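You operate a simulated robot arm through the tools that you are given. There is no shell and no other tool. Be economical: measure what you need, move in short steps, check, and stop when the job is done.

Carry out the task below with a simulated robot arm. There is one attempt and no reset: what you move stays moved.

JOB
Dip the green pen, write a line on the cream pad, then put the pen back and shut the inkwell.
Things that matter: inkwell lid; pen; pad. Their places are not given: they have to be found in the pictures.

Only the result counts: the job must be done as asked and must still hold three seconds after the hand-in. Knocking over, shifting, dropping, spilling or breaking anything else fails it.

ROBOT AND FRAMES
A 7-joint arm with a two-finger parallel gripper, fixed in place. Base frame: the origin is at the foot of the arm, x ahead of it, y to its left, z up; the work surface is at about z = 750. Lengths are in mm, angles in rad, forces in N, time in s.
With the tool pointing down near the work surface it reaches from about 200 to 680 mm from the base axis. Its first joint turns from -1.152 to 1.152 rad. Payload 2.4 kg.
Tool frame: the origin (TCP) lies between the finger pads and is the grasp point; the fingertips stand 30 mm ahead of it; z points along the fingers, y is the line along which they close. Largest opening 94 mm; finger width 28, thickness 10; the body of the gripper, 50 by 96 mm, starts 55 mm behind the TCP.
Orientation is that of the tool frame in the base frame, as a unit quaternion [w, x, y, z]. With the fingers straight down and closing along the base's y, the tool's x points along the base's -x, its y along +y and its z along -z.

CONTROLS
- The arm moves only by the tool drive_tool. Its argument "rows" is a list of rows, each a list of 6 numbers: the shift along the tool's x, y, z in mm, then the turn, a rotation vector about the tool's x, y, z in rad. In form: [[tx, ty, tz, ax, ay, az], ...]. A call has 1 to 10 rows; each row shifts and turns the commanded pose from where the row before left it, along the tool's axes as they then stand. "grip" is the finger opening in mm, from 0 to 94, set as the call begins (left out, the last holds). A row lasts 0.2 s, in which the tool goes at most 50 mm and 0.15 rad; a call with a longer step from one row to the next is refused whole, and so is a gripper value outside its range. Where a pose cannot be reached the arm comes as near as it can. A force on the tool above 90 N (or 10 N above the force at the start of the call, whichever is more), or a blocked arm, ends the call early, and 0.2 s more pass. Each finger travels about 153 mm/s and halts on what it meets, pressing with about 42 N; the grip force reading is that of the motor and also rises with nothing between the fingers. The clock runs only during rows and for 0.2 s after the last one: add rows that do not move to give the fingers time. The reply holds the time, the measured pose of the TCP, the force on the tool along the base axes, the opening and the grip force, in the units named above and with some noise.
- Cameras (640 x 400 px; columns grow to the right, rows downward): "scene" is fixed at [6.9, 457.5, 1452.4]; the picture's right is [-0.93, -0.36, 0.00], its down [-0.21, 0.53, -0.83] and it looks along [0.30, -0.77, -0.56] (base axes); focal length 344 px, centre (320, 200). "wrist" rides on the gripper at [-37, 0, -58] in the tool frame; the picture's right is [0.00, -1.00, 0.00], its down [0.97, 0.00, -0.24] and it looks along [0.24, 0.00, 0.97] (tool axes); focal length 218 px, centre (320, 200).
- get_image(camera): a new picture of that camera. No time passes.
- locate(camera, pixels): there is no depth. For up to 12 entries [column, row, z] of the newest picture of that camera ("zoom" is the newest enlarged one), the place [x, y] in the base frame at which the ray of that pixel passes the height z, good to about 2 mm, but the place of the scene camera against the robot may be out by one fixed shift of up to 12 mm in any direction. No time passes.
- enlarge(camera, box): a new picture of the part [left, top, right, bottom] of that camera's present view, enlarged. No time passes.
- finish_job(): hands the job in; it is judged then, once.

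Go step by step. Measure first, check grasps and placings, and put right what went wrong. The budget is 80 turns and 34 pictures, counting those below and the enlarged ones. Unless the task says otherwise, let go and move clear before handing in, and close with one line.

The tools are called after "Request:" by a JSON object that holds its "method" and its "body". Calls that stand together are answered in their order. drive_tool: Moves the arm, as the interface text tells. Its arguments: {"type":"object","properties":{"rows":{"type":"array"},"grip":{"type":"number"}},"required":["rows"]} The other tools are called the same way: get_image (camera) takes a picture; locate (camera, pixels) gives the place at which the rays of pixels pass given heights; enlarge (camera, box) takes an enlarged picture of a part of a camera's view; finish_job () hands the job in.

At the start:

```text
clock: 0.0
tcp_pos: [357.0, -303.0, 1094.8]
tcp_rot: [0.0, 0.0, 1.0, 0.0]
force: [-0.3, 0.4, 0.2]
grip_width: 93.9
grip_force: 0.1
```

scene: 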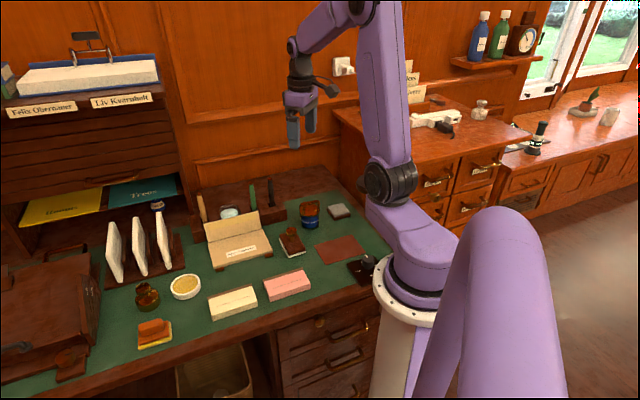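
wrist: 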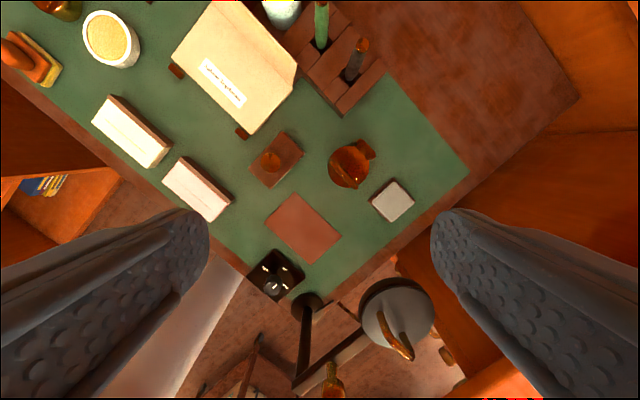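

The scene shows a pen stand near (250,195), pads near (232,302) and (287,285), and inkwell candidates at (310,213) and (147,295). I'll enlarge both areas.

Request:
{"method": "enlarge", "body": {"camera": "scene", "box": [190, 165, 380, 285]}}

Request:
{"method": "enlarge", "body": {"camera": "scene", "box": [110, 240, 320, 370]}}

Request:
{"method": "enlarge", "body": {"camera": "wrist", "box": [150, 0, 470, 200]}}

```text
3.33 times, centred on (285, 225) of scene
```

zoom: 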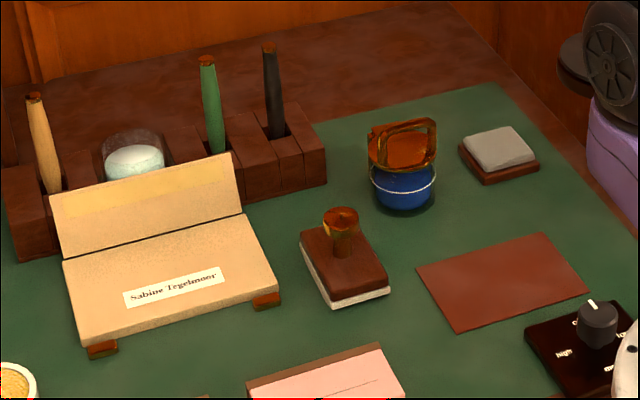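

```text
3.05 times, centred on (215, 305) of scene
```

zoom: 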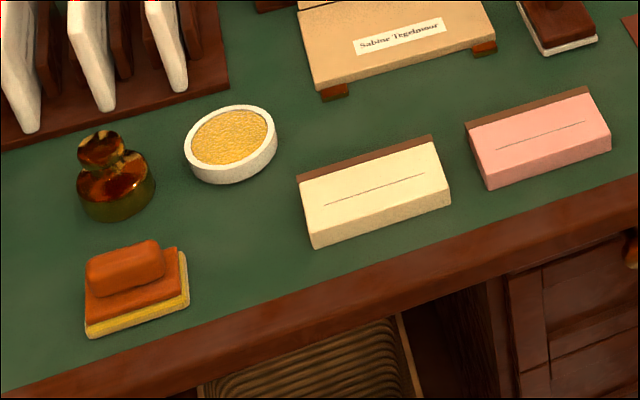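

```text
2.00 times, centred on (310, 100) of wrist
```

zoom: 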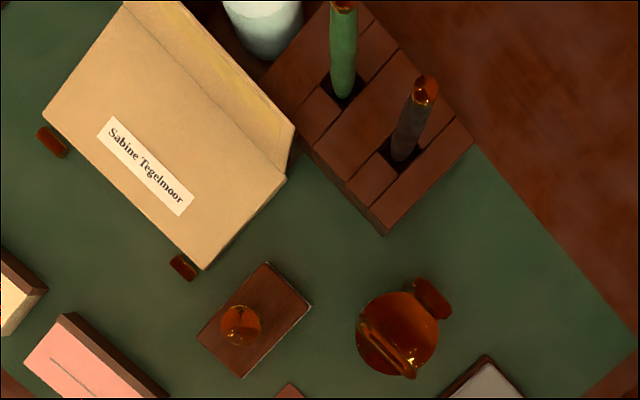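

The blue pot with the amber lid looks like the inkwell, and the amber/green bottle needs a closer check. I'll get positions from the wrist zoom.

Request:
{"method": "locate", "body": {"camera": "zoom", "pixels": [[398, 330, 800], [430, 298, 800], [345, 5, 890], [343, 92, 800], [425, 85, 890], [400, 158, 800], [385, 225, 790], [472, 140, 790]]}}

Request:
{"method": "locate", "body": {"camera": "wrist", "pixels": [[92, 122, 770], [150, 167, 770], [113, 95, 770], [171, 150, 770], [60, 5, 800], [348, 162, 760], [282, 272, 760]]}}

Request:
{"method": "locate", "body": {"camera": "scene", "pixels": [[310, 225, 750], [310, 200, 810], [252, 185, 880], [271, 178, 880], [208, 300, 770], [256, 300, 770], [147, 305, 750], [249, 285, 770]]}}

```text
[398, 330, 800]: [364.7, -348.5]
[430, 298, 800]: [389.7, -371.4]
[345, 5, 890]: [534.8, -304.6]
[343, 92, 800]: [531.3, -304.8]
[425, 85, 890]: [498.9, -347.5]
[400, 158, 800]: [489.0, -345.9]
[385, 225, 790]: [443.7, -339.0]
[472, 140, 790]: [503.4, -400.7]
```

```text
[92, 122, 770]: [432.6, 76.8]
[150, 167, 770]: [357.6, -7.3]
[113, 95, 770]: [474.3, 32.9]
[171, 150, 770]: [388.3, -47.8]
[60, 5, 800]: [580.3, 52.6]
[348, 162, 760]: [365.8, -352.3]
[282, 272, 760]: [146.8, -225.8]
```

```text
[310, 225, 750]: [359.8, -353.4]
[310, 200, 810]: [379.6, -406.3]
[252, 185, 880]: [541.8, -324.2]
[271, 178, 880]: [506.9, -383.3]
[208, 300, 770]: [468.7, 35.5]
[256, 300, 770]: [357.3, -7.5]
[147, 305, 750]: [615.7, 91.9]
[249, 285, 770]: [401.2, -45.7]
```

Everything is in reach. I'll move the wrist camera lower, above the inkwell and pen stand, for a clear view.

Request:
{"method": "drive_tool", "body": {"rows": [[-20, -14, 40, 0, 0, 0], [-20, -14, 40, 0, 0, 0], [-10, -10, 20, 0, 0, 0]]}}

Request:
{"method": "get_image", "body": {"camera": "wrist"}}

```text
clock: 0.8
tcp_pos: [405.9, -341.4, 995.4]
tcp_rot: [0.0, 0.0, 1.0, -0.001]
force: [0.1, 0.2, 0.3]
grip_width: 94.1
grip_force: 0.0
```

```text
28 pictures are left
```

wrist: 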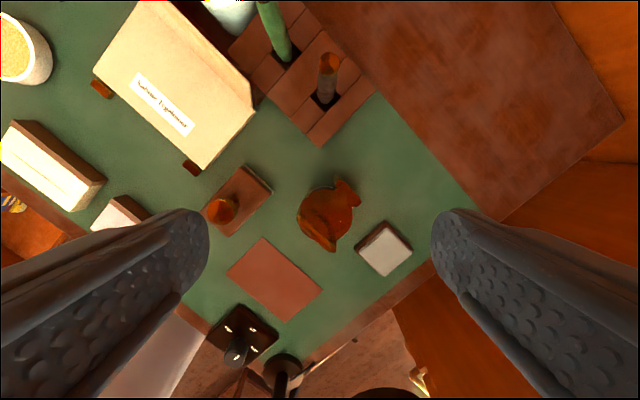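

Request:
{"method": "enlarge", "body": {"camera": "wrist", "box": [270, 160, 390, 270]}}

Request:
{"method": "enlarge", "body": {"camera": "scene", "box": [280, 185, 344, 240]}}

```text
3.64 times, centred on (330, 215) of wrist
```

zoom: 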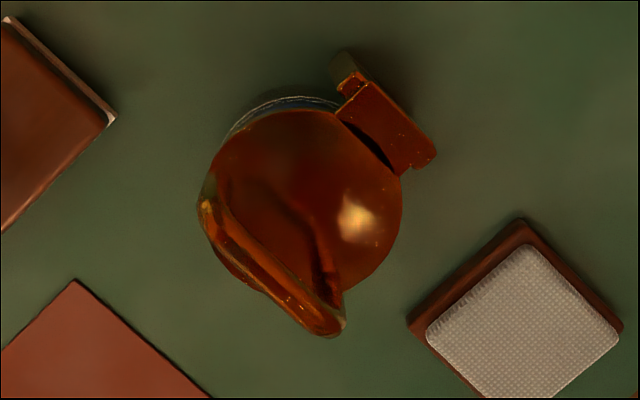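

```text
7.27 times, centred on (312, 212) of scene
```

zoom: 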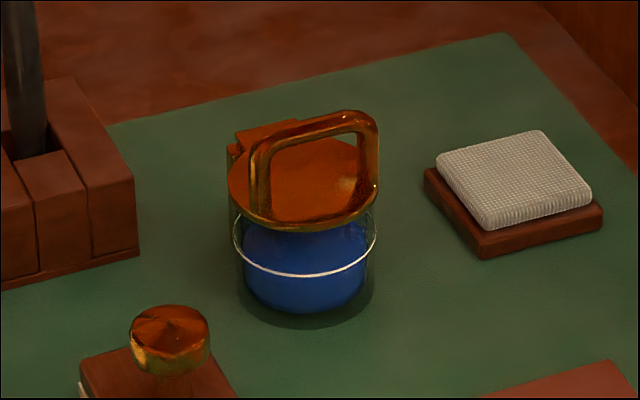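

The inkwell is shut, with a hinged lid (hinge toward +x,-y) and a loop handle at the front edge. I'll triangulate the handle, lid and hinge heights from both views.

Request:
{"method": "locate", "body": {"camera": "wrist", "pixels": [[299, 216.4, 800], [333.6, 249.3, 800], [299, 216.4, 840], [333.6, 249.3, 840], [324.5, 215, 800], [324.5, 215, 820], [343.7, 199.9, 800], [343.7, 199.9, 820]]}}

Request:
{"method": "locate", "body": {"camera": "zoom", "pixels": [[257, 146, 800], [257, 146, 840], [372, 115, 800], [372, 115, 840], [305, 180, 800], [305, 180, 820], [270, 130, 800], [270, 130, 820], [309, 312, 750], [305, 220, 800], [305, 220, 820]]}}

```text
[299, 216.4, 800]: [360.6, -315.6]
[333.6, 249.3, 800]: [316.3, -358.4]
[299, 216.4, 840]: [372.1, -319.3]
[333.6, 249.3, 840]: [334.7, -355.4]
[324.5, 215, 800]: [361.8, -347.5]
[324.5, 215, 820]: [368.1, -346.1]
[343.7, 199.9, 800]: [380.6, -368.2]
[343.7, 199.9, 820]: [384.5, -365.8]
```

```text
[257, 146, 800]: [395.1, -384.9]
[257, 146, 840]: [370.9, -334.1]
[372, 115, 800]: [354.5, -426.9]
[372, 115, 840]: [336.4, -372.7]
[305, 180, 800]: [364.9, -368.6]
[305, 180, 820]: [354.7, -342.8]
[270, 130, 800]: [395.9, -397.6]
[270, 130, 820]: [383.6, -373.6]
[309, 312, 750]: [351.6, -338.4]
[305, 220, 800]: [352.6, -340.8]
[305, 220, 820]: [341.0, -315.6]
```

Handle top is at about z 845 around (353,-337), running along roughly (-0.68,-0.74). I'll go above it and turn the gripper so it closes across the handle, then take another look.

Request:
{"method": "drive_tool", "body": {"rows": [[27, 2, 33, 0, 0, 0], [26, 2, 32, 0, 0, 0], [0, 0, 0, 0, 0, -0.14], [0, 0, 0, 0, 0, -0.14], [0, 0, 0, 0, 0, -0.14], [0, 0, 0, 0, 0, -0.14], [0, 0, 0, 0, 0, -0.14], [0, 0, 0, 0, 0, -0.12]]}}

Request:
{"method": "get_image", "body": {"camera": "wrist"}}

```text
clock: 2.6
tcp_pos: [353.9, -335.7, 929.5]
tcp_rot: [0.0, -0.4, 0.917, 0.001]
force: [-0.2, -0.9, 0.4]
grip_width: 93.9
grip_force: 0.0
```

```text
25 pictures are left
```

wrist: 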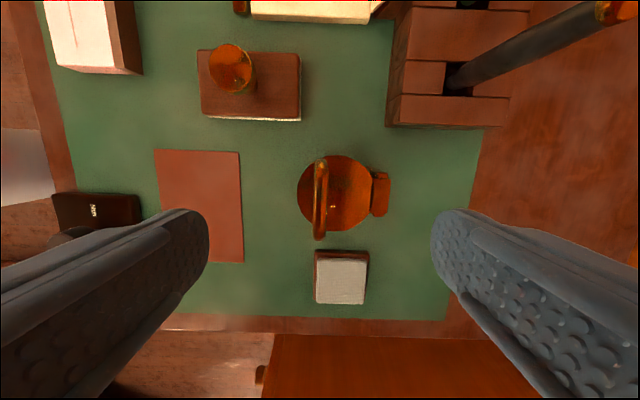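

The gripper is now square to the handle (pixels (321,163)–(319,236)). I'll triangulate against the earlier view.

Request:
{"method": "locate", "body": {"camera": "wrist", "pixels": [[321, 163, 830], [321, 163, 850], [319, 236, 830], [319, 236, 850], [337, 193, 810], [337, 193, 820], [372, 195, 810], [372, 195, 820], [390, 195, 810]]}}

Request:
{"method": "enlarge", "body": {"camera": "wrist", "box": [280, 140, 408, 250]}}

```text
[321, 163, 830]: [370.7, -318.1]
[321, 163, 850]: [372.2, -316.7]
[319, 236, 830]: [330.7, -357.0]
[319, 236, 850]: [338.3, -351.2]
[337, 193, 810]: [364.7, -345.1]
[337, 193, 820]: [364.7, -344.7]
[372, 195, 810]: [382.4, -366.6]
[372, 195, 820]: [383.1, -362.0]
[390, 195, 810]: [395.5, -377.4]
```

```text
3.64 times, centred on (344, 195) of wrist
```

zoom: 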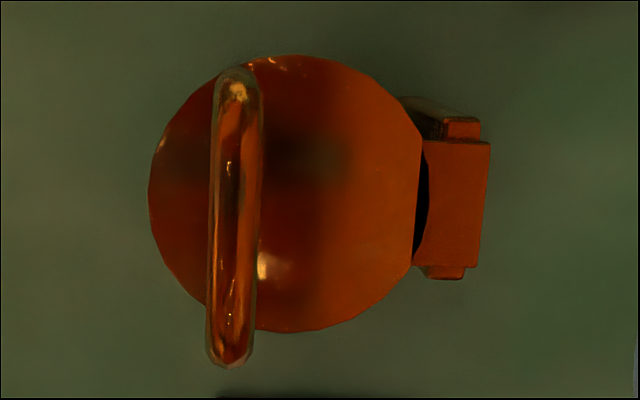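

Both views agree: handle centre (353.5,-336.5), top z≈842, hinge at about (382.5,-365.5), 41 mm away. I'll descend to TCP z≈853 and close on the handle.

Request:
{"method": "drive_tool", "body": {"rows": [[0, 0, 30, 0, 0, 0], [0, 0, 30, 0, 0, 0], [0, 0, 16, 0, 0, 0], [0, 0, 0, 0, 0, 0]], "grip": 50}}

Request:
{"method": "drive_tool", "body": {"rows": [[0, 0, 0, 0, 0, 0], [0, 0, 0, 0, 0, 0], [0, 0, 0, 0, 0, 0]], "grip": 4}}

Request:
{"method": "enlarge", "body": {"camera": "scene", "box": [250, 160, 370, 250]}}

```text
clock: 3.6
tcp_pos: [355.1, -336.4, 852.6]
tcp_rot: [0.0, -0.399, 0.917, 0.001]
force: [-0.1, -0.2, -0.2]
grip_width: 49.9
grip_force: 0.0
```

```text
clock: 4.4
tcp_pos: [353.8, -336.1, 852.0]
tcp_rot: [0.0, -0.397, 0.918, -0.001]
force: [-0.7, 2.3, 0.5]
grip_width: 9.8
grip_force: 43.4
```

```text
4.44 times, centred on (310, 205) of scene
```

zoom: 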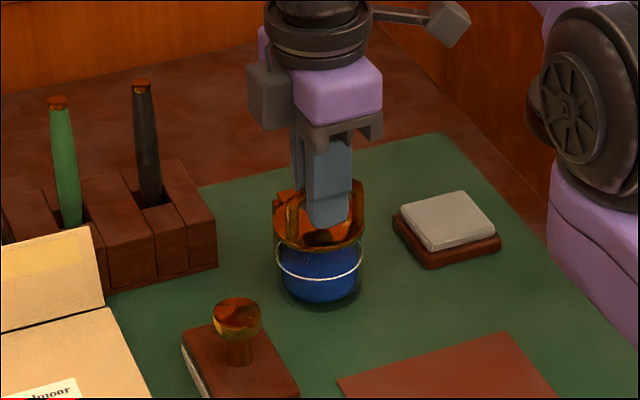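

The handle is gripped (9.8 mm, 43 N). I'll swing it up about the hinge by 0.48 rad as a first test.

Request:
{"method": "drive_tool", "body": {"rows": [[0, -5.56, -4.6, -0.12, 0, 0], [0, -5.56, -4.6, -0.12, 0, 0], [0, -5.56, -4.6, -0.12, 0, 0], [0, -5.56, -4.6, -0.12, 0, 0]]}}

Request:
{"method": "enlarge", "body": {"camera": "scene", "box": [250, 140, 390, 245]}}

```text
clock: 5.4
tcp_pos: [370.8, -352.0, 868.5]
tcp_rot: [-0.096, -0.386, 0.89, 0.222]
force: [-16.4, 16.5, 34.8]
grip_width: 9.5
grip_force: 43.5
```

```text
3.81 times, centred on (320, 192) of scene
```

zoom: 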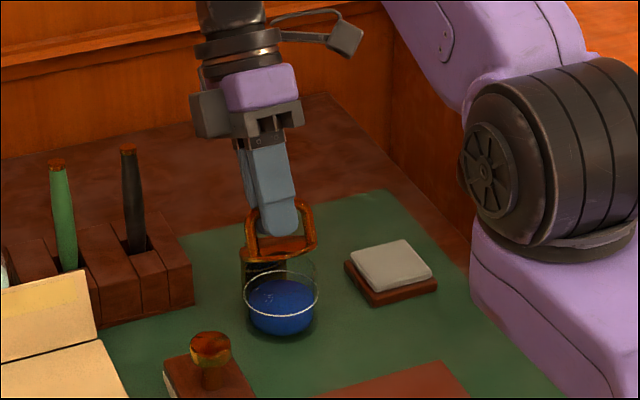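

The lid is lifting, and about 40 N pushing outward from the hinge says my radius is slightly short. I'll ease outward and continue with a corrected arc.

Request:
{"method": "drive_tool", "body": {"rows": [[0, 1.3, -2, 0, 0, 0], [0, -5.9, -4.7, -0.12, 0, 0], [0, -5.9, -4.7, -0.12, 0, 0], [0, -5.9, -4.7, -0.12, 0, 0], [0, -5.9, -4.7, -0.12, 0, 0]]}}

```text
clock: 6.6
tcp_pos: [370.4, -351.7, 865.3]
tcp_rot: [-0.177, -0.359, 0.822, 0.405]
force: [19.1, -11.7, -30.7]
grip_width: 9.5
grip_force: 43.3
out of reach, approached as far as the arm can: row 5
```

The arm hit a reach limit in row 5: the tilt advanced but the position did not. I'll look at the state before continuing.

Request:
{"method": "enlarge", "body": {"camera": "scene", "box": [230, 120, 390, 240]}}

```text
3.33 times, centred on (310, 180) of scene
```

zoom: 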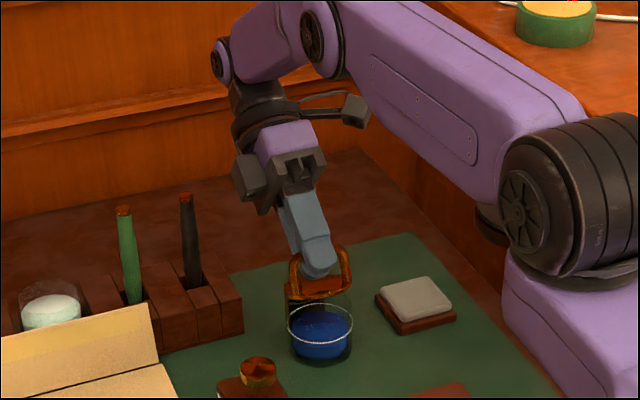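

The lid is about a third open and still held. I'll step back one row in tilt to recover a reachable pose.

Request:
{"method": "drive_tool", "body": {"rows": [[0, 5.3, 5.4, 0.12, 0, 0], [0, 0, 0, 0, 0, 0]]}}

```text
clock: 7.2
tcp_pos: [368.0, -351.0, 864.7]
tcp_rot: [-0.155, -0.368, 0.844, 0.357]
force: [41.1, -27.1, -67.7]
grip_width: 10.1
grip_force: 43.7
```

That moved the wrong way: position lags the tilt. At tilt 0.8 the arc calls for a point about 23 mm further in the hinge direction, so I'll shift there in two rows.

Request:
{"method": "drive_tool", "body": {"rows": [[0, -5, -6.2, 0.0, 0, 0], [0, -5, -6.2, 0.0, 0, 0], [0, -4, -6.2, 0.0, 0, 0], [0, 0, 0, 0, 0, 0]]}}

Request:
{"method": "enlarge", "body": {"camera": "scene", "box": [230, 120, 390, 240]}}

```text
clock: 8.2
tcp_pos: [380.9, -361.9, 873.6]
tcp_rot: [-0.161, -0.365, 0.838, 0.373]
force: [7.2, 1.0, -18.6]
grip_width: 9.5
grip_force: 43.4
```

```text
3.33 times, centred on (310, 180) of scene
```

zoom: 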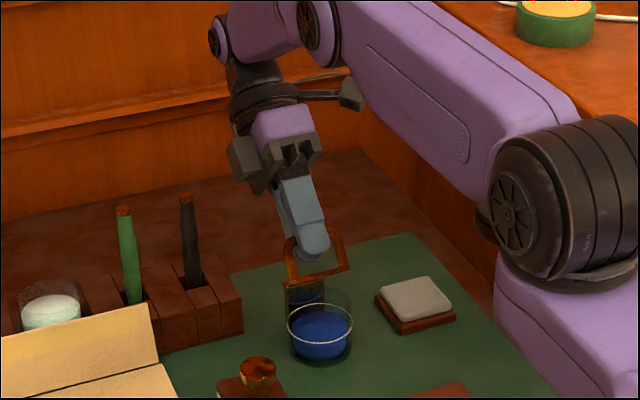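

Forces are low and the lid is about 0.8 rad open. I'll keep moving toward the hinge side with the tilt fixed, letting the bar pivot in the pads.

Request:
{"method": "drive_tool", "body": {"rows": [[0, -4, -4.4, 0, 0, 0], [0, -4, -4.4, 0, 0, 0], [0, -4.3, -4, 0, 0, 0], [0, -4.5, -3.6, 0, 0, 0], [0, 0, 0, 0, 0, 0]]}}

Request:
{"method": "enlarge", "body": {"camera": "scene", "box": [230, 120, 390, 240]}}

```text
clock: 9.4
tcp_pos: [386.2, -369.0, 876.4]
tcp_rot: [-0.163, -0.363, 0.837, 0.376]
force: [-5.8, 3.1, 32.2]
grip_width: 9.3
grip_force: 44.2
out of reach, approached as far as the arm can: row 2, 3, 4
```

```text
3.33 times, centred on (310, 180) of scene
```

zoom: 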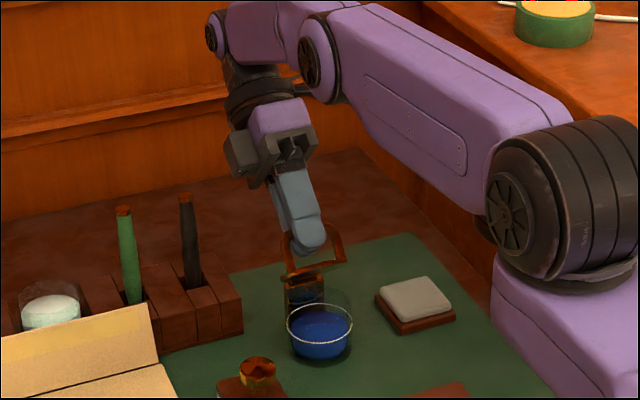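

The reach limit comes from tilt plus distance. I'll keep moving toward the hinge side while taking tilt back, as the bar has already shown it pivots in the grip.

Request:
{"method": "drive_tool", "body": {"rows": [[0, -2, -2, 0.12, 0, 0], [0, -4.5, -3.9, 0.1, 0, 0], [0, -4.8, -3.5, 0.1, 0, 0], [0, -5.1, -3.1, 0.1, 0, 0], [0, 0, 0, 0, 0, 0]]}}

Request:
{"method": "enlarge", "body": {"camera": "scene", "box": [230, 120, 390, 240]}}

```text
clock: 10.6
tcp_pos: [403.3, -384.9, 877.8]
tcp_rot: [-0.081, -0.39, 0.898, 0.186]
force: [-2.1, -10.9, 50.4]
grip_width: 10.1
grip_force: 43.7
```

```text
3.33 times, centred on (310, 180) of scene
```

zoom: 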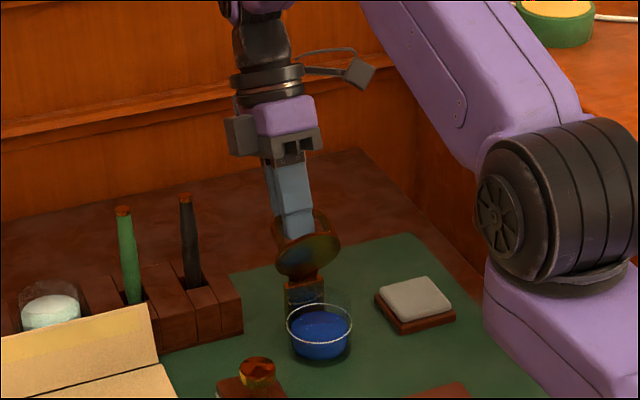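

The lid is now close to vertical, with its underside facing the camera. I'll push a bit further past vertical.

Request:
{"method": "drive_tool", "body": {"rows": [[0, -4.4, -2.2, 0.05, 0, 0], [0, -4.5, -1.5, 0.05, 0, 0], [0, -4.6, -1.2, 0.05, 0, 0], [0, 0, 0, 0, 0, 0]]}}

Request:
{"method": "enlarge", "body": {"camera": "scene", "box": [250, 150, 370, 240]}}

```text
clock: 11.6
tcp_pos: [413.9, -394.1, 873.6]
tcp_rot: [-0.052, -0.394, 0.909, 0.121]
force: [-3.4, -15.9, 19.6]
grip_width: 9.7
grip_force: 43.6
```

```text
4.44 times, centred on (310, 195) of scene
```

zoom: 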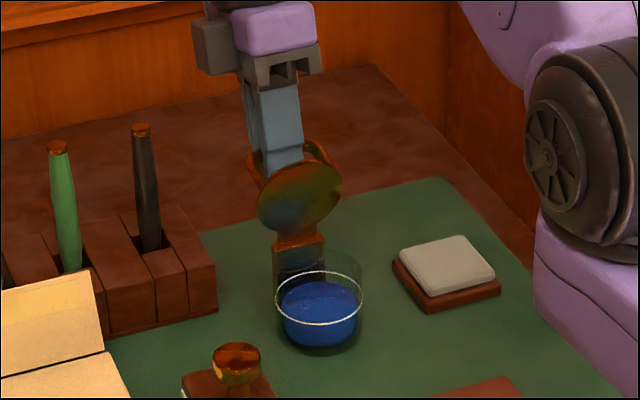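

The lid looks to be past vertical, with modest force. I'll push 8 mm more, then release with a small opening and check that it stays.

Request:
{"method": "drive_tool", "body": {"rows": [[0, -4.2, 1, 0, 0, 0], [0, -4.2, 1.5, 0, 0, 0], [0, 0, 0, 0, 0, 0]]}}

Request:
{"method": "drive_tool", "body": {"rows": [[0, 0, 0, 0, 0, 0], [0, 0, 0, 0, 0, 0]], "grip": 24}}

Request:
{"method": "enlarge", "body": {"camera": "scene", "box": [250, 150, 370, 240]}}

```text
clock: 12.4
tcp_pos: [417.9, -399.3, 870.0]
tcp_rot: [-0.054, -0.394, 0.909, 0.122]
force: [-5.4, -19.1, 17.7]
grip_width: 9.8
grip_force: 43.0
```

```text
clock: 13.0
tcp_pos: [418.3, -395.9, 868.6]
tcp_rot: [-0.055, -0.395, 0.908, 0.126]
force: [-7.1, -5.0, -3.9]
grip_width: 24.6
grip_force: 0.4
```

```text
4.44 times, centred on (310, 195) of scene
```

zoom: 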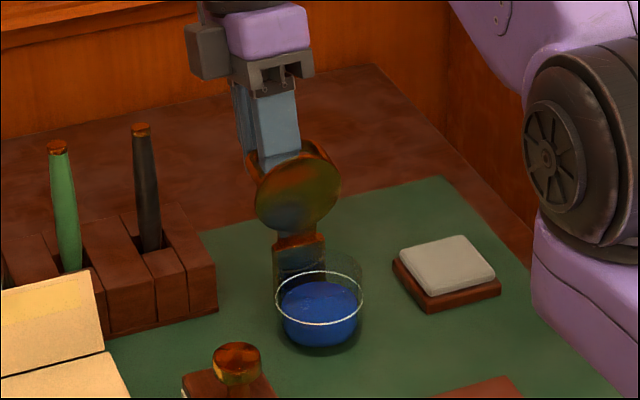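

Released and the lid is staying. I'll withdraw along the tool axis slowly.

Request:
{"method": "drive_tool", "body": {"rows": [[0, 0, -12, 0, 0, 0], [0, 0, -15, 0, 0, 0], [0, 0, -25, 0, 0, 0], [0, 0, -40, 0, 0, 0], [0, 0, -30, 0, 0, 0]]}}

Request:
{"method": "get_image", "body": {"camera": "wrist"}}

Request:
{"method": "enlarge", "body": {"camera": "scene", "box": [250, 150, 370, 240]}}

```text
clock: 14.2
tcp_pos: [441.4, -420.0, 987.0]
tcp_rot: [-0.054, -0.396, 0.909, 0.123]
force: [1.0, 0.9, -1.0]
grip_width: 23.8
grip_force: 0.0
```

```text
15 pictures are left
```

wrist: 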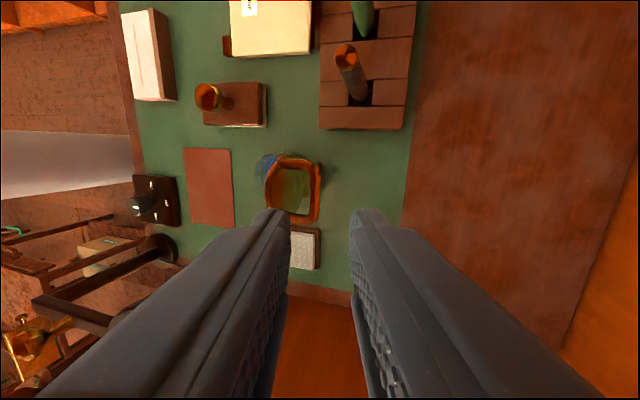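

```text
4.44 times, centred on (310, 195) of scene
```

zoom: 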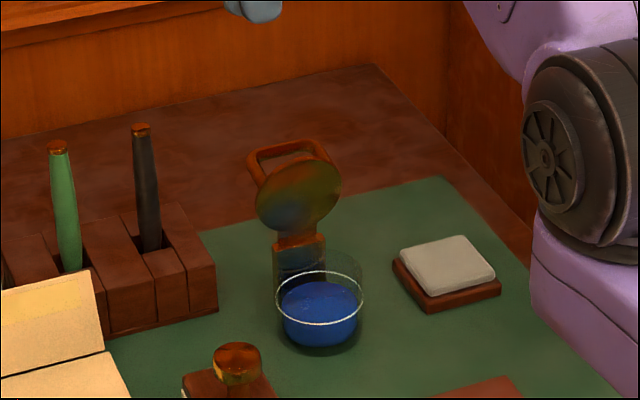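

The lid stands open on its own at about 110°. Next I'll untilt the gripper and move it over the green pen for an exact sight.

Request:
{"method": "drive_tool", "body": {"rows": [[0, 0, 0, 0.135, 0, 0], [0, 0, 0, 0.135, 0, 0], [-46, 4, 0, 0, 0, 0], [-46, 4, 0, 0, 0, 0], [-44, 4, 0, 0, 0, 0], [0, 0, 0, 0, 0, 0]], "grip": 60}}

Request:
{"method": "get_image", "body": {"camera": "wrist"}}

```text
clock: 15.6
tcp_pos: [527.5, -311.0, 987.0]
tcp_rot: [0.0, -0.399, 0.917, 0.001]
force: [-0.8, 0.6, 1.0]
grip_width: 60.0
grip_force: 0.1
```

```text
13 pictures are left
```

wrist: 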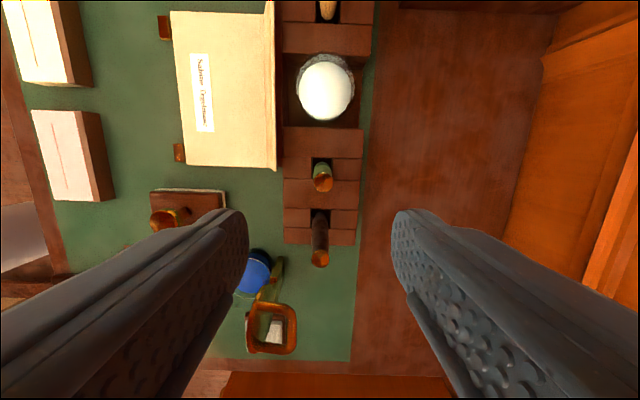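

Green pen top is at (323,184) and its base in the slot at about (321,163). I'll locate them at a few heights to triangulate with the earlier view.

Request:
{"method": "locate", "body": {"camera": "wrist", "pixels": [[323, 184, 870], [323, 184, 880], [323, 184, 890], [323, 184, 900], [320, 163, 790], [320, 163, 800], [310, 180, 800], [363, 180, 800], [247, 272, 770], [258, 255, 770], [30, 40, 765], [120, 10, 760]]}}

Request:
{"method": "enlarge", "body": {"camera": "wrist", "box": [270, 130, 374, 195]}}

```text
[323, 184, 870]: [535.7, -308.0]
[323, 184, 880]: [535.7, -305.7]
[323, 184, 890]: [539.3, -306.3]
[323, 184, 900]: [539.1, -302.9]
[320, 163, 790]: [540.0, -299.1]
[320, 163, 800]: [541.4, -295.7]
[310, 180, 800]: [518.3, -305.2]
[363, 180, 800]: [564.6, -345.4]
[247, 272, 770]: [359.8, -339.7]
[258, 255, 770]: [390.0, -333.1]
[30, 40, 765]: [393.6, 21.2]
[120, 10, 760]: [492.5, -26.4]
```

```text
6.15 times, centred on (322, 162) of wrist
```

zoom: 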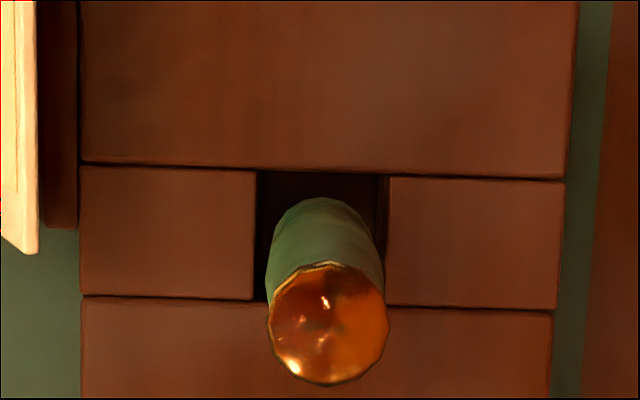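

The pen top is at about (535,-304), z≈885, 11 mm along -x and 2 mm along -y in the tool frame. I'll centre, descend to TCP z≈856 and grip.

Request:
{"method": "drive_tool", "body": {"rows": [[-11, -2.2, 0, 0, 0, 0], [0, 0, 40, 0, 0, 0], [0, 0, 40, 0, 0, 0], [0, 0, 30, 0, 0, 0], [0, 0, 20, 0, 0, 0], [0, 0, 0, 0, 0, 0]], "grip": 44}}

Request:
{"method": "drive_tool", "body": {"rows": [[0, 0, 0, 0, 0, 0], [0, 0, 0, 0, 0, 0], [0, 0, 0, 0, 0, 0]], "grip": 4}}

Request:
{"method": "enlarge", "body": {"camera": "scene", "box": [190, 130, 310, 220]}}

```text
clock: 17.0
tcp_pos: [534.1, -306.6, 858.4]
tcp_rot: [0.0, -0.399, 0.917, 0.0]
force: [0.4, -0.1, -0.5]
grip_width: 43.9
grip_force: 0.1
```

```text
clock: 17.8
tcp_pos: [534.2, -306.3, 857.5]
tcp_rot: [0.0, -0.398, 0.917, 0.0]
force: [0.3, 0.1, -0.6]
grip_width: 14.5
grip_force: 42.2
```

```text
4.44 times, centred on (250, 175) of scene
```

zoom: 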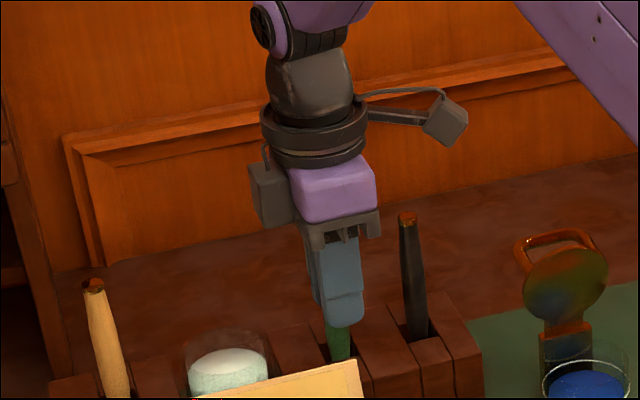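

Pen gripped (14.5 mm) at (534.2,-306.3,857.5), which is also the return pose. I'll lift it straight up and see how long it is below the fingers.

Request:
{"method": "drive_tool", "body": {"rows": [[0, 0, -15, 0, 0, 0], [0, 0, -30, 0, 0, 0], [0, 0, -40, 0, 0, 0], [0, 0, -45, 0, 0, 0], [0, 0, 0, 0, 0, 0]]}}

Request:
{"method": "enlarge", "body": {"camera": "scene", "box": [190, 90, 330, 195]}}

```text
clock: 19.0
tcp_pos: [534.3, -306.2, 986.9]
tcp_rot: [0.0, -0.399, 0.917, 0.0]
force: [-0.5, 0.6, -0.4]
grip_width: 14.7
grip_force: 42.4
```

```text
3.81 times, centred on (260, 142) of scene
```

zoom: 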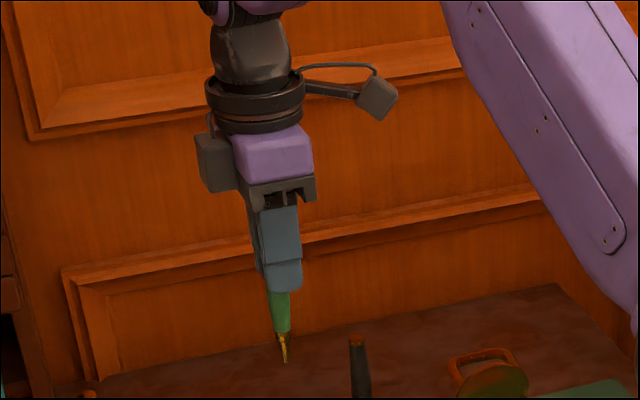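

The nib tip is at zoom (287,362). I'll get its height from the ray, referencing the finger ends.

Request:
{"method": "locate", "body": {"camera": "zoom", "pixels": [[287, 362, 880], [287, 362, 890], [287, 362, 900], [283, 291, 950], [283, 291, 957], [283, 291, 965]]}}

```text
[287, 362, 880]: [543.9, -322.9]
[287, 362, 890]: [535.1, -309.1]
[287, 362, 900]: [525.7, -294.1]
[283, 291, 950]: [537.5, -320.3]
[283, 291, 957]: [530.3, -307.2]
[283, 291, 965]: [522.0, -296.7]
```

The nib is about 96 mm below the TCP. I'll check the well centre and ink surface height from the fixed scene camera.

Request:
{"method": "locate", "body": {"camera": "scene", "pixels": [[310, 217.5, 770], [310, 217.5, 780], [310, 217.5, 790], [309, 217, 790], [309.5, 215.5, 800], [309.5, 215.5, 810]]}}

Request:
{"method": "drive_tool", "body": {"rows": [[0, 0, -10, 0, 0, 0], [36, 25, 0, 0, 0, 0], [36, 25, 0, 0, 0, 0], [36, 25, 0, 0, 0, 0], [36.5, 25.1, 0, 0, 0, 0], [0, 0, 0, 0, 0, 0]]}}

```text
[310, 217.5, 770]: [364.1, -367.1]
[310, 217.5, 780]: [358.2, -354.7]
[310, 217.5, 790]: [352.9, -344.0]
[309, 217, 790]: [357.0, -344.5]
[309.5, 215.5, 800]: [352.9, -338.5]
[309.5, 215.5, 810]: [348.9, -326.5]
```

```text
clock: 20.4
tcp_pos: [361.6, -340.9, 998.5]
tcp_rot: [0.0, -0.399, 0.917, 0.0]
force: [-0.4, 0.4, -0.1]
grip_width: 14.8
grip_force: 42.1
```

Ink surface is near z 788. I'll lower until the nib is just above the rim (TCP z≈915) and check alignment.

Request:
{"method": "drive_tool", "body": {"rows": [[1.2, -1.7, 30, 0, 0, 0], [0, 0, 40, 0, 0, 0], [0, 0, 13, 0, 0, 0], [0, 0, 0, 0, 0, 0]]}}

Request:
{"method": "enlarge", "body": {"camera": "scene", "box": [265, 155, 355, 240]}}

```text
clock: 21.4
tcp_pos: [364.5, -344.1, 915.8]
tcp_rot: [0.0, -0.399, 0.917, 0.002]
force: [1.0, 0.0, -1.1]
grip_width: 14.5
grip_force: 42.2
```

```text
4.71 times, centred on (310, 198) of scene
```

zoom: 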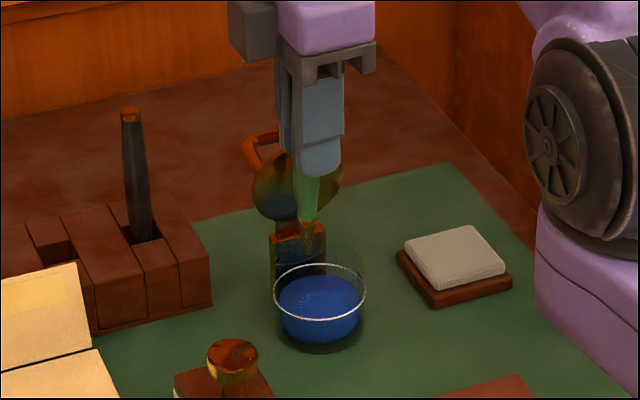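

The nib hangs above the well, slightly left of centre (302 vs 318 zoom). I'll shift 5 mm, dip to about z 773, hold, and lift back out.

Request:
{"method": "drive_tool", "body": {"rows": [[4.5, 1.9, 0, 0, 0, 0], [0, 0, 20, 0, 0, 0], [0, 0, 15, 0, 0, 0], [0, 0, 11, 0, 0, 0], [0, 0, 0, 0, 0, 0], [0, 0, 0, 0, 0, 0]]}}

Request:
{"method": "enlarge", "body": {"camera": "scene", "box": [265, 155, 355, 240]}}

```text
clock: 22.8
tcp_pos: [359.6, -347.3, 868.1]
tcp_rot: [0.0, -0.399, 0.917, 0.0]
force: [-0.4, 0.0, -1.3]
grip_width: 14.6
grip_force: 41.8
```

```text
4.71 times, centred on (310, 198) of scene
```

zoom: 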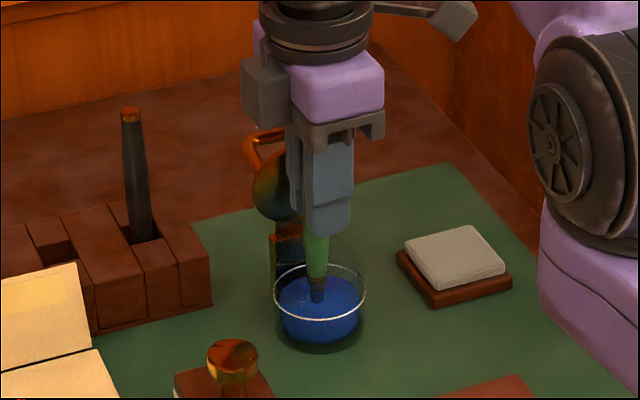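

The nib is roughly half submerged in the ink at (317,302) with no contact force. I'll lift clear and travel to a viewing spot beside the cream pad.

Request:
{"method": "drive_tool", "body": {"rows": [[0, 0, 4, 0, 0, 0], [0, 0, 0, 0, 0, 0], [0, 0, -24, 0, 0, 0], [0, 0, -40, 0, 0, 0], [0, 0, -45, 0, 0, 0], [0, 0, -15, 0, 0, 0], [0, 0, 0, 0, 0, 0]]}}

Request:
{"method": "drive_tool", "body": {"rows": [[-32.2, 28.3, 0, 0, 0, 0], [-32.2, 28.3, 0, 0, 0, 0], [-32.2, 28.3, 0, 0, 0, 0], [-32.2, 28.3, 0, 0, 0, 0], [-32.2, 28.3, 0, 0, 0, 0], [-32.2, 28.3, 0, 0, 0, 0], [-32.2, 28.3, 0, 0, 0, 0], [0, 0, 0, 0, 0, 0]]}}

Request:
{"method": "get_image", "body": {"camera": "wrist"}}

```text
clock: 24.4
tcp_pos: [360.0, -348.0, 989.5]
tcp_rot: [0.0, -0.399, 0.917, 0.0]
force: [0.3, -1.0, -0.4]
grip_width: 15.0
grip_force: 41.7
```

```text
clock: 26.2
tcp_pos: [366.2, -47.5, 987.1]
tcp_rot: [0.0, -0.397, 0.918, 0.001]
force: [0.2, 0.7, -0.2]
grip_width: 14.7
grip_force: 41.6
```

```text
7 pictures are left
```

wrist: 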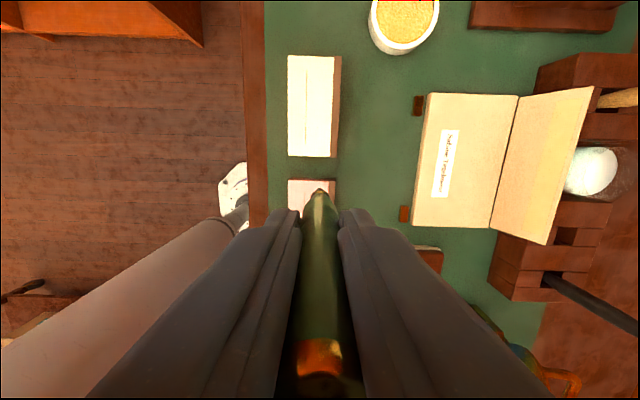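

The cream pad's guide line runs about (305,70)–(305,140) in the wrist view. I'll triangulate it with the scene view for the pad height.

Request:
{"method": "locate", "body": {"camera": "wrist", "pixels": [[305, 70, 760], [305, 70, 775], [305, 140, 760], [305, 140, 775], [288, 55, 768], [334, 56, 768], [288, 155, 768], [333, 158, 768]]}}

Request:
{"method": "locate", "body": {"camera": "scene", "pixels": [[216.3, 306.3, 760], [216.3, 306.3, 775], [249.4, 297.1, 760], [249.4, 297.1, 775]]}}

Request:
{"method": "enlarge", "body": {"camera": "wrist", "box": [270, 45, 370, 205]}}

```text
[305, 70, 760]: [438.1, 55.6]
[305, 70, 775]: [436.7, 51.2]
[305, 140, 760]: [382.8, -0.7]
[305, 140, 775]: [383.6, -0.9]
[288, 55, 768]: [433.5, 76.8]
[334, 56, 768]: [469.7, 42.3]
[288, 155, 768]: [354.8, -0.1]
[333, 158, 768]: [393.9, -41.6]
```

```text
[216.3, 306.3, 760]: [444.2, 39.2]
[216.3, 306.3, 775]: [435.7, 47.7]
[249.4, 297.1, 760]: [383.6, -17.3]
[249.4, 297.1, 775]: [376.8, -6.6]
```

```text
2.50 times, centred on (320, 125) of wrist
```

zoom: 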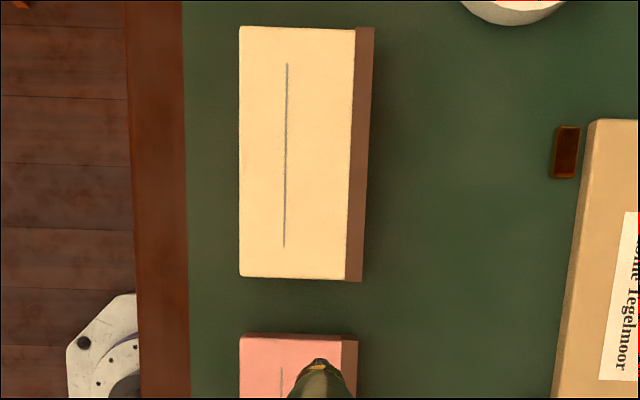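

The pad top is near z 776 and the line spans tool x ≈ -40 to -119, y ≈ +15 to +17. I'll go above the near end of the line and lower to just above the paper.

Request:
{"method": "drive_tool", "body": {"rows": [[-42, 17.1, 0, 0, 0, 0], [0, 0, 40, 0, 0, 0], [0, 0, 40, 0, 0, 0], [0, 0, 20, 0, 0, 0], [0, 0, 0, 0, 0, 0]]}}

Request:
{"method": "enlarge", "body": {"camera": "scene", "box": [190, 240, 310, 330]}}

```text
clock: 27.4
tcp_pos: [386.6, -4.6, 887.9]
tcp_rot: [0.001, -0.399, 0.917, -0.001]
force: [0.6, -0.2, -0.1]
grip_width: 14.8
grip_force: 42.2
```

```text
4.44 times, centred on (250, 285) of scene
```

zoom: 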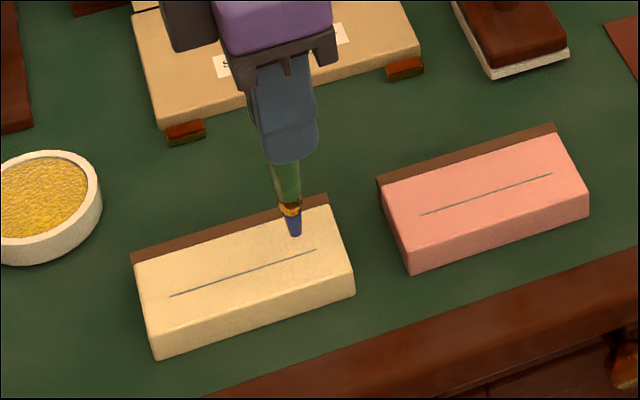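

The nib is blue with ink and hovers about 13 mm above the line, about 10 mm inside its right end. I'll lower gently in small steps watching force.

Request:
{"method": "drive_tool", "body": {"rows": [[0, 0, 3, 0, 0, 0], [0, 0, 3, 0, 0, 0], [0, 0, 2, 0, 0, 0], [0, 0, 0, 0, 0, 0]]}}

Request:
{"method": "drive_tool", "body": {"rows": [[0, 0, 1.5, 0, 0, 0], [0, 0, 0, 0, 0, 0]]}}

Request:
{"method": "drive_tool", "body": {"rows": [[0, 0, 1.5, 0, 0, 0], [0, 0, 0, 0, 0, 0]]}}

```text
clock: 28.4
tcp_pos: [385.2, -5.4, 880.3]
tcp_rot: [0.0, -0.399, 0.917, 0.0]
force: [-0.1, -0.5, -0.5]
grip_width: 14.4
grip_force: 42.2
```

```text
clock: 29.0
tcp_pos: [385.1, -4.2, 878.9]
tcp_rot: [-0.001, -0.399, 0.917, 0.0]
force: [-0.9, 0.1, 0.6]
grip_width: 14.3
grip_force: 41.9
```

```text
clock: 29.6
tcp_pos: [384.4, -4.0, 876.7]
tcp_rot: [0.0, -0.398, 0.917, -0.001]
force: [0.5, 0.9, 0.5]
grip_width: 14.6
grip_force: 42.0
```

Request:
{"method": "drive_tool", "body": {"rows": [[0, 0, 1.5, 0, 0, 0], [0, 0, 0, 0, 0, 0]]}}

Request:
{"method": "drive_tool", "body": {"rows": [[0, 0, 1.2, 0, 0, 0], [0, 0, 0, 0, 0, 0]]}}

```text
clock: 30.2
tcp_pos: [385.9, -4.9, 875.2]
tcp_rot: [0.0, -0.399, 0.917, 0.001]
force: [1.4, -0.6, 0.0]
grip_width: 14.3
grip_force: 41.8
```

```text
clock: 30.8
tcp_pos: [384.8, -5.1, 874.6]
tcp_rot: [0.0, -0.399, 0.917, 0.001]
force: [0.0, 0.0, -0.9]
grip_width: 14.3
grip_force: 42.0
```

No contact yet at TCP z 874. I'll keep lowering by about 1 mm at a time.

Request:
{"method": "drive_tool", "body": {"rows": [[0, 0, 1.2, 0, 0, 0], [0, 0, 0, 0, 0, 0]]}}

Request:
{"method": "drive_tool", "body": {"rows": [[0, 0, 1.2, 0, 0, 0], [0, 0, 0, 0, 0, 0]]}}

Request:
{"method": "enlarge", "body": {"camera": "scene", "box": [205, 260, 285, 320]}}

```text
clock: 31.4
tcp_pos: [384.4, -5.0, 873.6]
tcp_rot: [0.0, -0.399, 0.917, 0.0]
force: [0.1, -0.3, 4.7]
grip_width: 14.7
grip_force: 42.0
```

```text
clock: 32.0
tcp_pos: [383.5, -5.2, 871.8]
tcp_rot: [0.001, -0.399, 0.917, 0.001]
force: [-3.0, -0.9, 39.9]
grip_width: 14.5
grip_force: 42.3
```

```text
6.67 times, centred on (245, 290) of scene
```

zoom: 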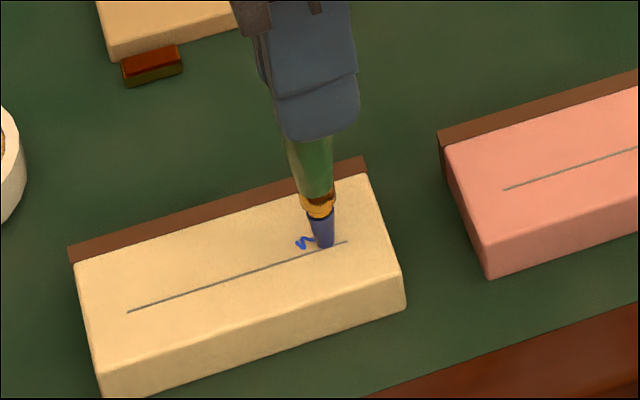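

Contact: 4.7 N then 40 N, and ink is marking near the right end of the line. I'll ease off 0.8 mm and draw along the line for about 62 mm.

Request:
{"method": "drive_tool", "body": {"rows": [[0, 0, -0.8, 0, 0, 0], [-7, -0.18, 0, 0, 0, 0], [-7, -0.18, 0, 0, 0, 0], [-7, -0.18, 0, 0, 0, 0], [-7, -0.18, 0, 0, 0, 0], [0, 0, 0, 0, 0, 0]]}}

```text
clock: 33.4
tcp_pos: [404.1, 15.2, 870.9]
tcp_rot: [0.0, -0.399, 0.917, 0.0]
force: [-5.2, -3.5, 18.5]
grip_width: 14.5
grip_force: 42.1
```

Contact holds at 18 N. I'll continue to the far part of the line.

Request:
{"method": "drive_tool", "body": {"rows": [[-7, -0.18, 0, 0, 0, 0], [-7, -0.18, 0, 0, 0, 0], [-7, -0.18, 0, 0, 0, 0], [-7, -0.18, 0, 0, 0, 0], [-6, -0.18, 0, 0, 0, 0], [0, 0, 0, 0, 0, 0]]}}

Request:
{"method": "drive_tool", "body": {"rows": [[0, 0, -15, 0, 0, 0], [0, 0, -40, 0, 0, 0], [0, 0, -45, 0, 0, 0], [0, 0, -30, 0, 0, 0], [0, 0, 0, 0, 0, 0]]}}

Request:
{"method": "enlarge", "body": {"camera": "scene", "box": [190, 225, 310, 330]}}

```text
clock: 34.8
tcp_pos: [428.7, 40.4, 871.6]
tcp_rot: [0.0, -0.398, 0.917, 0.0]
force: [0.0, 0.0, -0.3]
grip_width: 14.4
grip_force: 41.9
```

```text
clock: 36.0
tcp_pos: [431.5, 39.0, 1003.9]
tcp_rot: [0.0, -0.398, 0.917, 0.001]
force: [1.2, -0.5, 0.5]
grip_width: 14.4
grip_force: 41.6
```

```text
3.81 times, centred on (250, 278) of scene
```

zoom: 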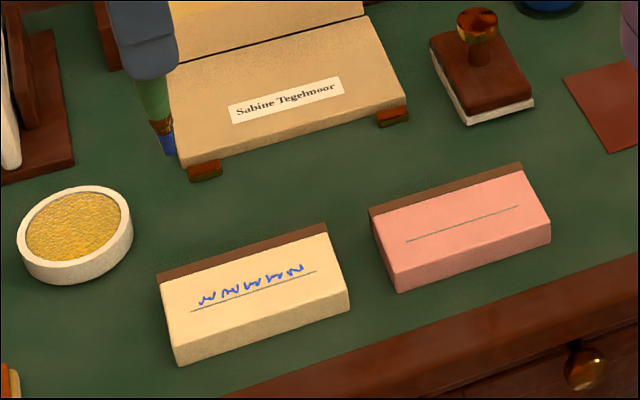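

The line of writing in blue ink stands on the cream pad, (198,303)–(305,268). I'll carry the pen back above its slot.

Request:
{"method": "drive_tool", "body": {"rows": [[20.1, -34.6, 0, 0, 0, 0], [20.1, -34.6, 0, 0, 0, 0], [20.1, -34.6, 0, 0, 0, 0], [20.1, -34.6, 0, 0, 0, 0], [20.1, -34.6, 0, 0, 0, 0], [20.1, -34.6, 0, 0, 0, 0], [20.1, -34.6, 0, 0, 0, 0], [20.1, -34.6, 0, 0, 0, 0], [20.1, -34.6, 0, 0, 0, 0], [0, 0, 0, 0, 0, 0]]}}

Request:
{"method": "drive_tool", "body": {"rows": [[0, 0, 0, 0, 0, 0]]}}

```text
clock: 38.2
tcp_pos: [532.2, -303.1, 1001.2]
tcp_rot: [-0.001, -0.399, 0.917, 0.001]
force: [-0.8, -0.2, -0.9]
grip_width: 14.3
grip_force: 42.1
```

```text
clock: 38.6
tcp_pos: [531.9, -303.4, 1002.5]
tcp_rot: [0.0, -0.398, 0.917, 0.001]
force: [0.2, -0.3, 0.1]
grip_width: 14.4
grip_force: 41.7
```

I need a 3.6 mm correction along tool -y. I'll apply it and lower to just above the slot.

Request:
{"method": "drive_tool", "body": {"rows": [[0.7, -3.6, 0, 0, 0, 0], [0, 0, 35, 0, 0, 0], [0, 0, 35, 0, 0, 0], [0, 0, 15, 0, 0, 0], [0, 0, 0, 0, 0, 0]]}}

Request:
{"method": "drive_tool", "body": {"rows": [[0, 0, 0, 0, 0, 0]]}}

```text
clock: 39.8
tcp_pos: [534.6, -307.0, 916.6]
tcp_rot: [0.0, -0.398, 0.918, 0.0]
force: [-0.1, -0.1, -0.1]
grip_width: 14.7
grip_force: 41.7
```

```text
clock: 40.2
tcp_pos: [534.8, -307.4, 917.7]
tcp_rot: [0.0, -0.399, 0.917, -0.001]
force: [0.0, 0.5, -1.1]
grip_width: 14.6
grip_force: 41.9
```

Alignment is within 1 mm, so I'll lower gently into the slot.

Request:
{"method": "drive_tool", "body": {"rows": [[-0.3, 0.7, 8, 0, 0, 0], [0, 0, 10, 0, 0, 0], [0, 0, 10, 0, 0, 0], [0, 0, 10, 0, 0, 0], [0, 0, 8, 0, 0, 0], [0, 0, 5, 0, 0, 0], [0, 0, 0, 0, 0, 0]]}}

```text
clock: 41.8
tcp_pos: [534.8, -306.9, 865.3]
tcp_rot: [-0.001, -0.399, 0.917, 0.0]
force: [1.0, -0.4, -0.5]
grip_width: 14.4
grip_force: 41.7
```

Request:
{"method": "drive_tool", "body": {"rows": [[0, 0, 3, 0, 0, 0], [0, 0, 2, 0, 0, 0], [0, 0, 2, 0, 0, 0], [0, 0, 0, 0, 0, 0]]}}

```text
clock: 42.8
tcp_pos: [534.6, -307.5, 858.7]
tcp_rot: [0.0, -0.399, 0.917, 0.0]
force: [0.2, 0.1, -0.2]
grip_width: 14.6
grip_force: 42.2
```

There is no resistance yet, and the pen slid up slightly while writing, so I'll lower a little more.

Request:
{"method": "drive_tool", "body": {"rows": [[0, 0, 1.5, 0, 0, 0], [0, 0, 0, 0, 0, 0]]}}

Request:
{"method": "drive_tool", "body": {"rows": [[0, 0, 1.2, 0, 0, 0], [0, 0, 0, 0, 0, 0]]}}

```text
clock: 43.4
tcp_pos: [534.4, -307.9, 858.8]
tcp_rot: [0.0, -0.4, 0.917, 0.0]
force: [-0.4, -0.1, 0.1]
grip_width: 14.2
grip_force: 42.0
```

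```text
clock: 44.0
tcp_pos: [533.9, -308.8, 857.0]
tcp_rot: [0.0, -0.399, 0.917, -0.001]
force: [0.0, -0.2, 0.2]
grip_width: 14.7
grip_force: 42.6
```

The pen is back at its original height. I'll open moderately and rise straight up.

Request:
{"method": "drive_tool", "body": {"rows": [[0, 0, 0, 0, 0, 0], [0, 0, 0, 0, 0, 0], [0, 0, 0, 0, 0, 0]], "grip": 40}}

Request:
{"method": "drive_tool", "body": {"rows": [[0, 0, -15, 0, 0, 0], [0, 0, -40, 0, 0, 0], [0, 0, -45, 0, 0, 0], [0, 0, -30, 0, 0, 0], [0, 0, 0, 0, 0, 0]]}}

Request:
{"method": "enlarge", "body": {"camera": "scene", "box": [200, 150, 350, 240]}}

```text
clock: 44.8
tcp_pos: [534.2, -308.2, 856.6]
tcp_rot: [0.0, -0.4, 0.917, 0.001]
force: [0.0, 0.4, 0.3]
grip_width: 39.9
grip_force: 0.1
```

```text
clock: 46.0
tcp_pos: [532.1, -305.0, 988.6]
tcp_rot: [0.0, -0.398, 0.917, 0.001]
force: [-0.5, 1.0, -0.4]
grip_width: 39.9
grip_force: 0.0
```

```text
4.27 times, centred on (275, 195) of scene
```

zoom: 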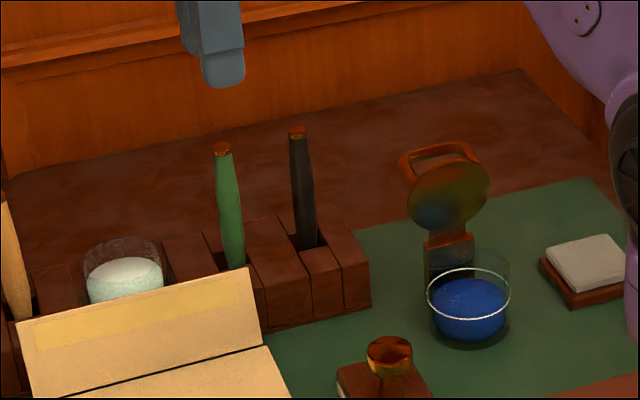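

The pen stands back in its slot and the lid is still open. I'll go behind the lid with closed fingers, to push its handle over toward the well.

Request:
{"method": "drive_tool", "body": {"rows": [[36.6, 0, 0, 0, 0, 0], [36.6, 0, 0, 0, 0, 0], [36.6, 0, 0, 0, 0, 0], [36.6, 0, 0, 0, 0, 0], [0, 0, 0, 0, 0, 0]], "grip": 0}}

Request:
{"method": "drive_tool", "body": {"rows": [[0, 0, 0, 0, 0, 0]]}}

```text
clock: 47.2
tcp_pos: [432.5, -413.6, 987.2]
tcp_rot: [0.0, -0.399, 0.917, 0.0]
force: [-0.9, 0.3, -0.2]
grip_width: 0.0
grip_force: 33.1
```

```text
clock: 47.6
tcp_pos: [434.3, -414.9, 987.4]
tcp_rot: [-0.001, -0.398, 0.917, 0.001]
force: [0.3, -0.2, -0.3]
grip_width: 0.0
grip_force: 33.1
```

I'm 70 mm behind the hinge and centred. I'll descend to TCP z≈858.

Request:
{"method": "drive_tool", "body": {"rows": [[0, 0, 40, 0, 0, 0], [0, 0, 30, 0, 0, 0], [0, 0, 25, 0, 0, 0], [0, 0, 20, 0, 0, 0], [0, 0, 14, 0, 0, 0], [0, 0, 0, 0, 0, 0]]}}

```text
clock: 49.0
tcp_pos: [434.1, -414.2, 858.5]
tcp_rot: [0.0, -0.398, 0.917, 0.001]
force: [0.2, 0.8, -0.3]
grip_width: 0.0
grip_force: 32.2
```

Clear. I'll push along tool +y slowly.

Request:
{"method": "drive_tool", "body": {"rows": [[0, 5, 0, 0, 0, 0], [0, 5, 0, 0, 0, 0], [0, 5, 0, 0, 0, 0], [0, 5, 0, 0, 0, 0], [0, 5, 0, 0, 0, 0], [0, 5, 0, 0, 0, 0], [0, 5, 0, 0, 0, 0], [0, 0, 0, 0, 0, 0]]}}

```text
clock: 50.8
tcp_pos: [409.7, -389.8, 858.0]
tcp_rot: [0.0, -0.399, 0.917, 0.001]
force: [-0.1, 0.1, -0.1]
grip_width: 0.1
grip_force: 33.1
```

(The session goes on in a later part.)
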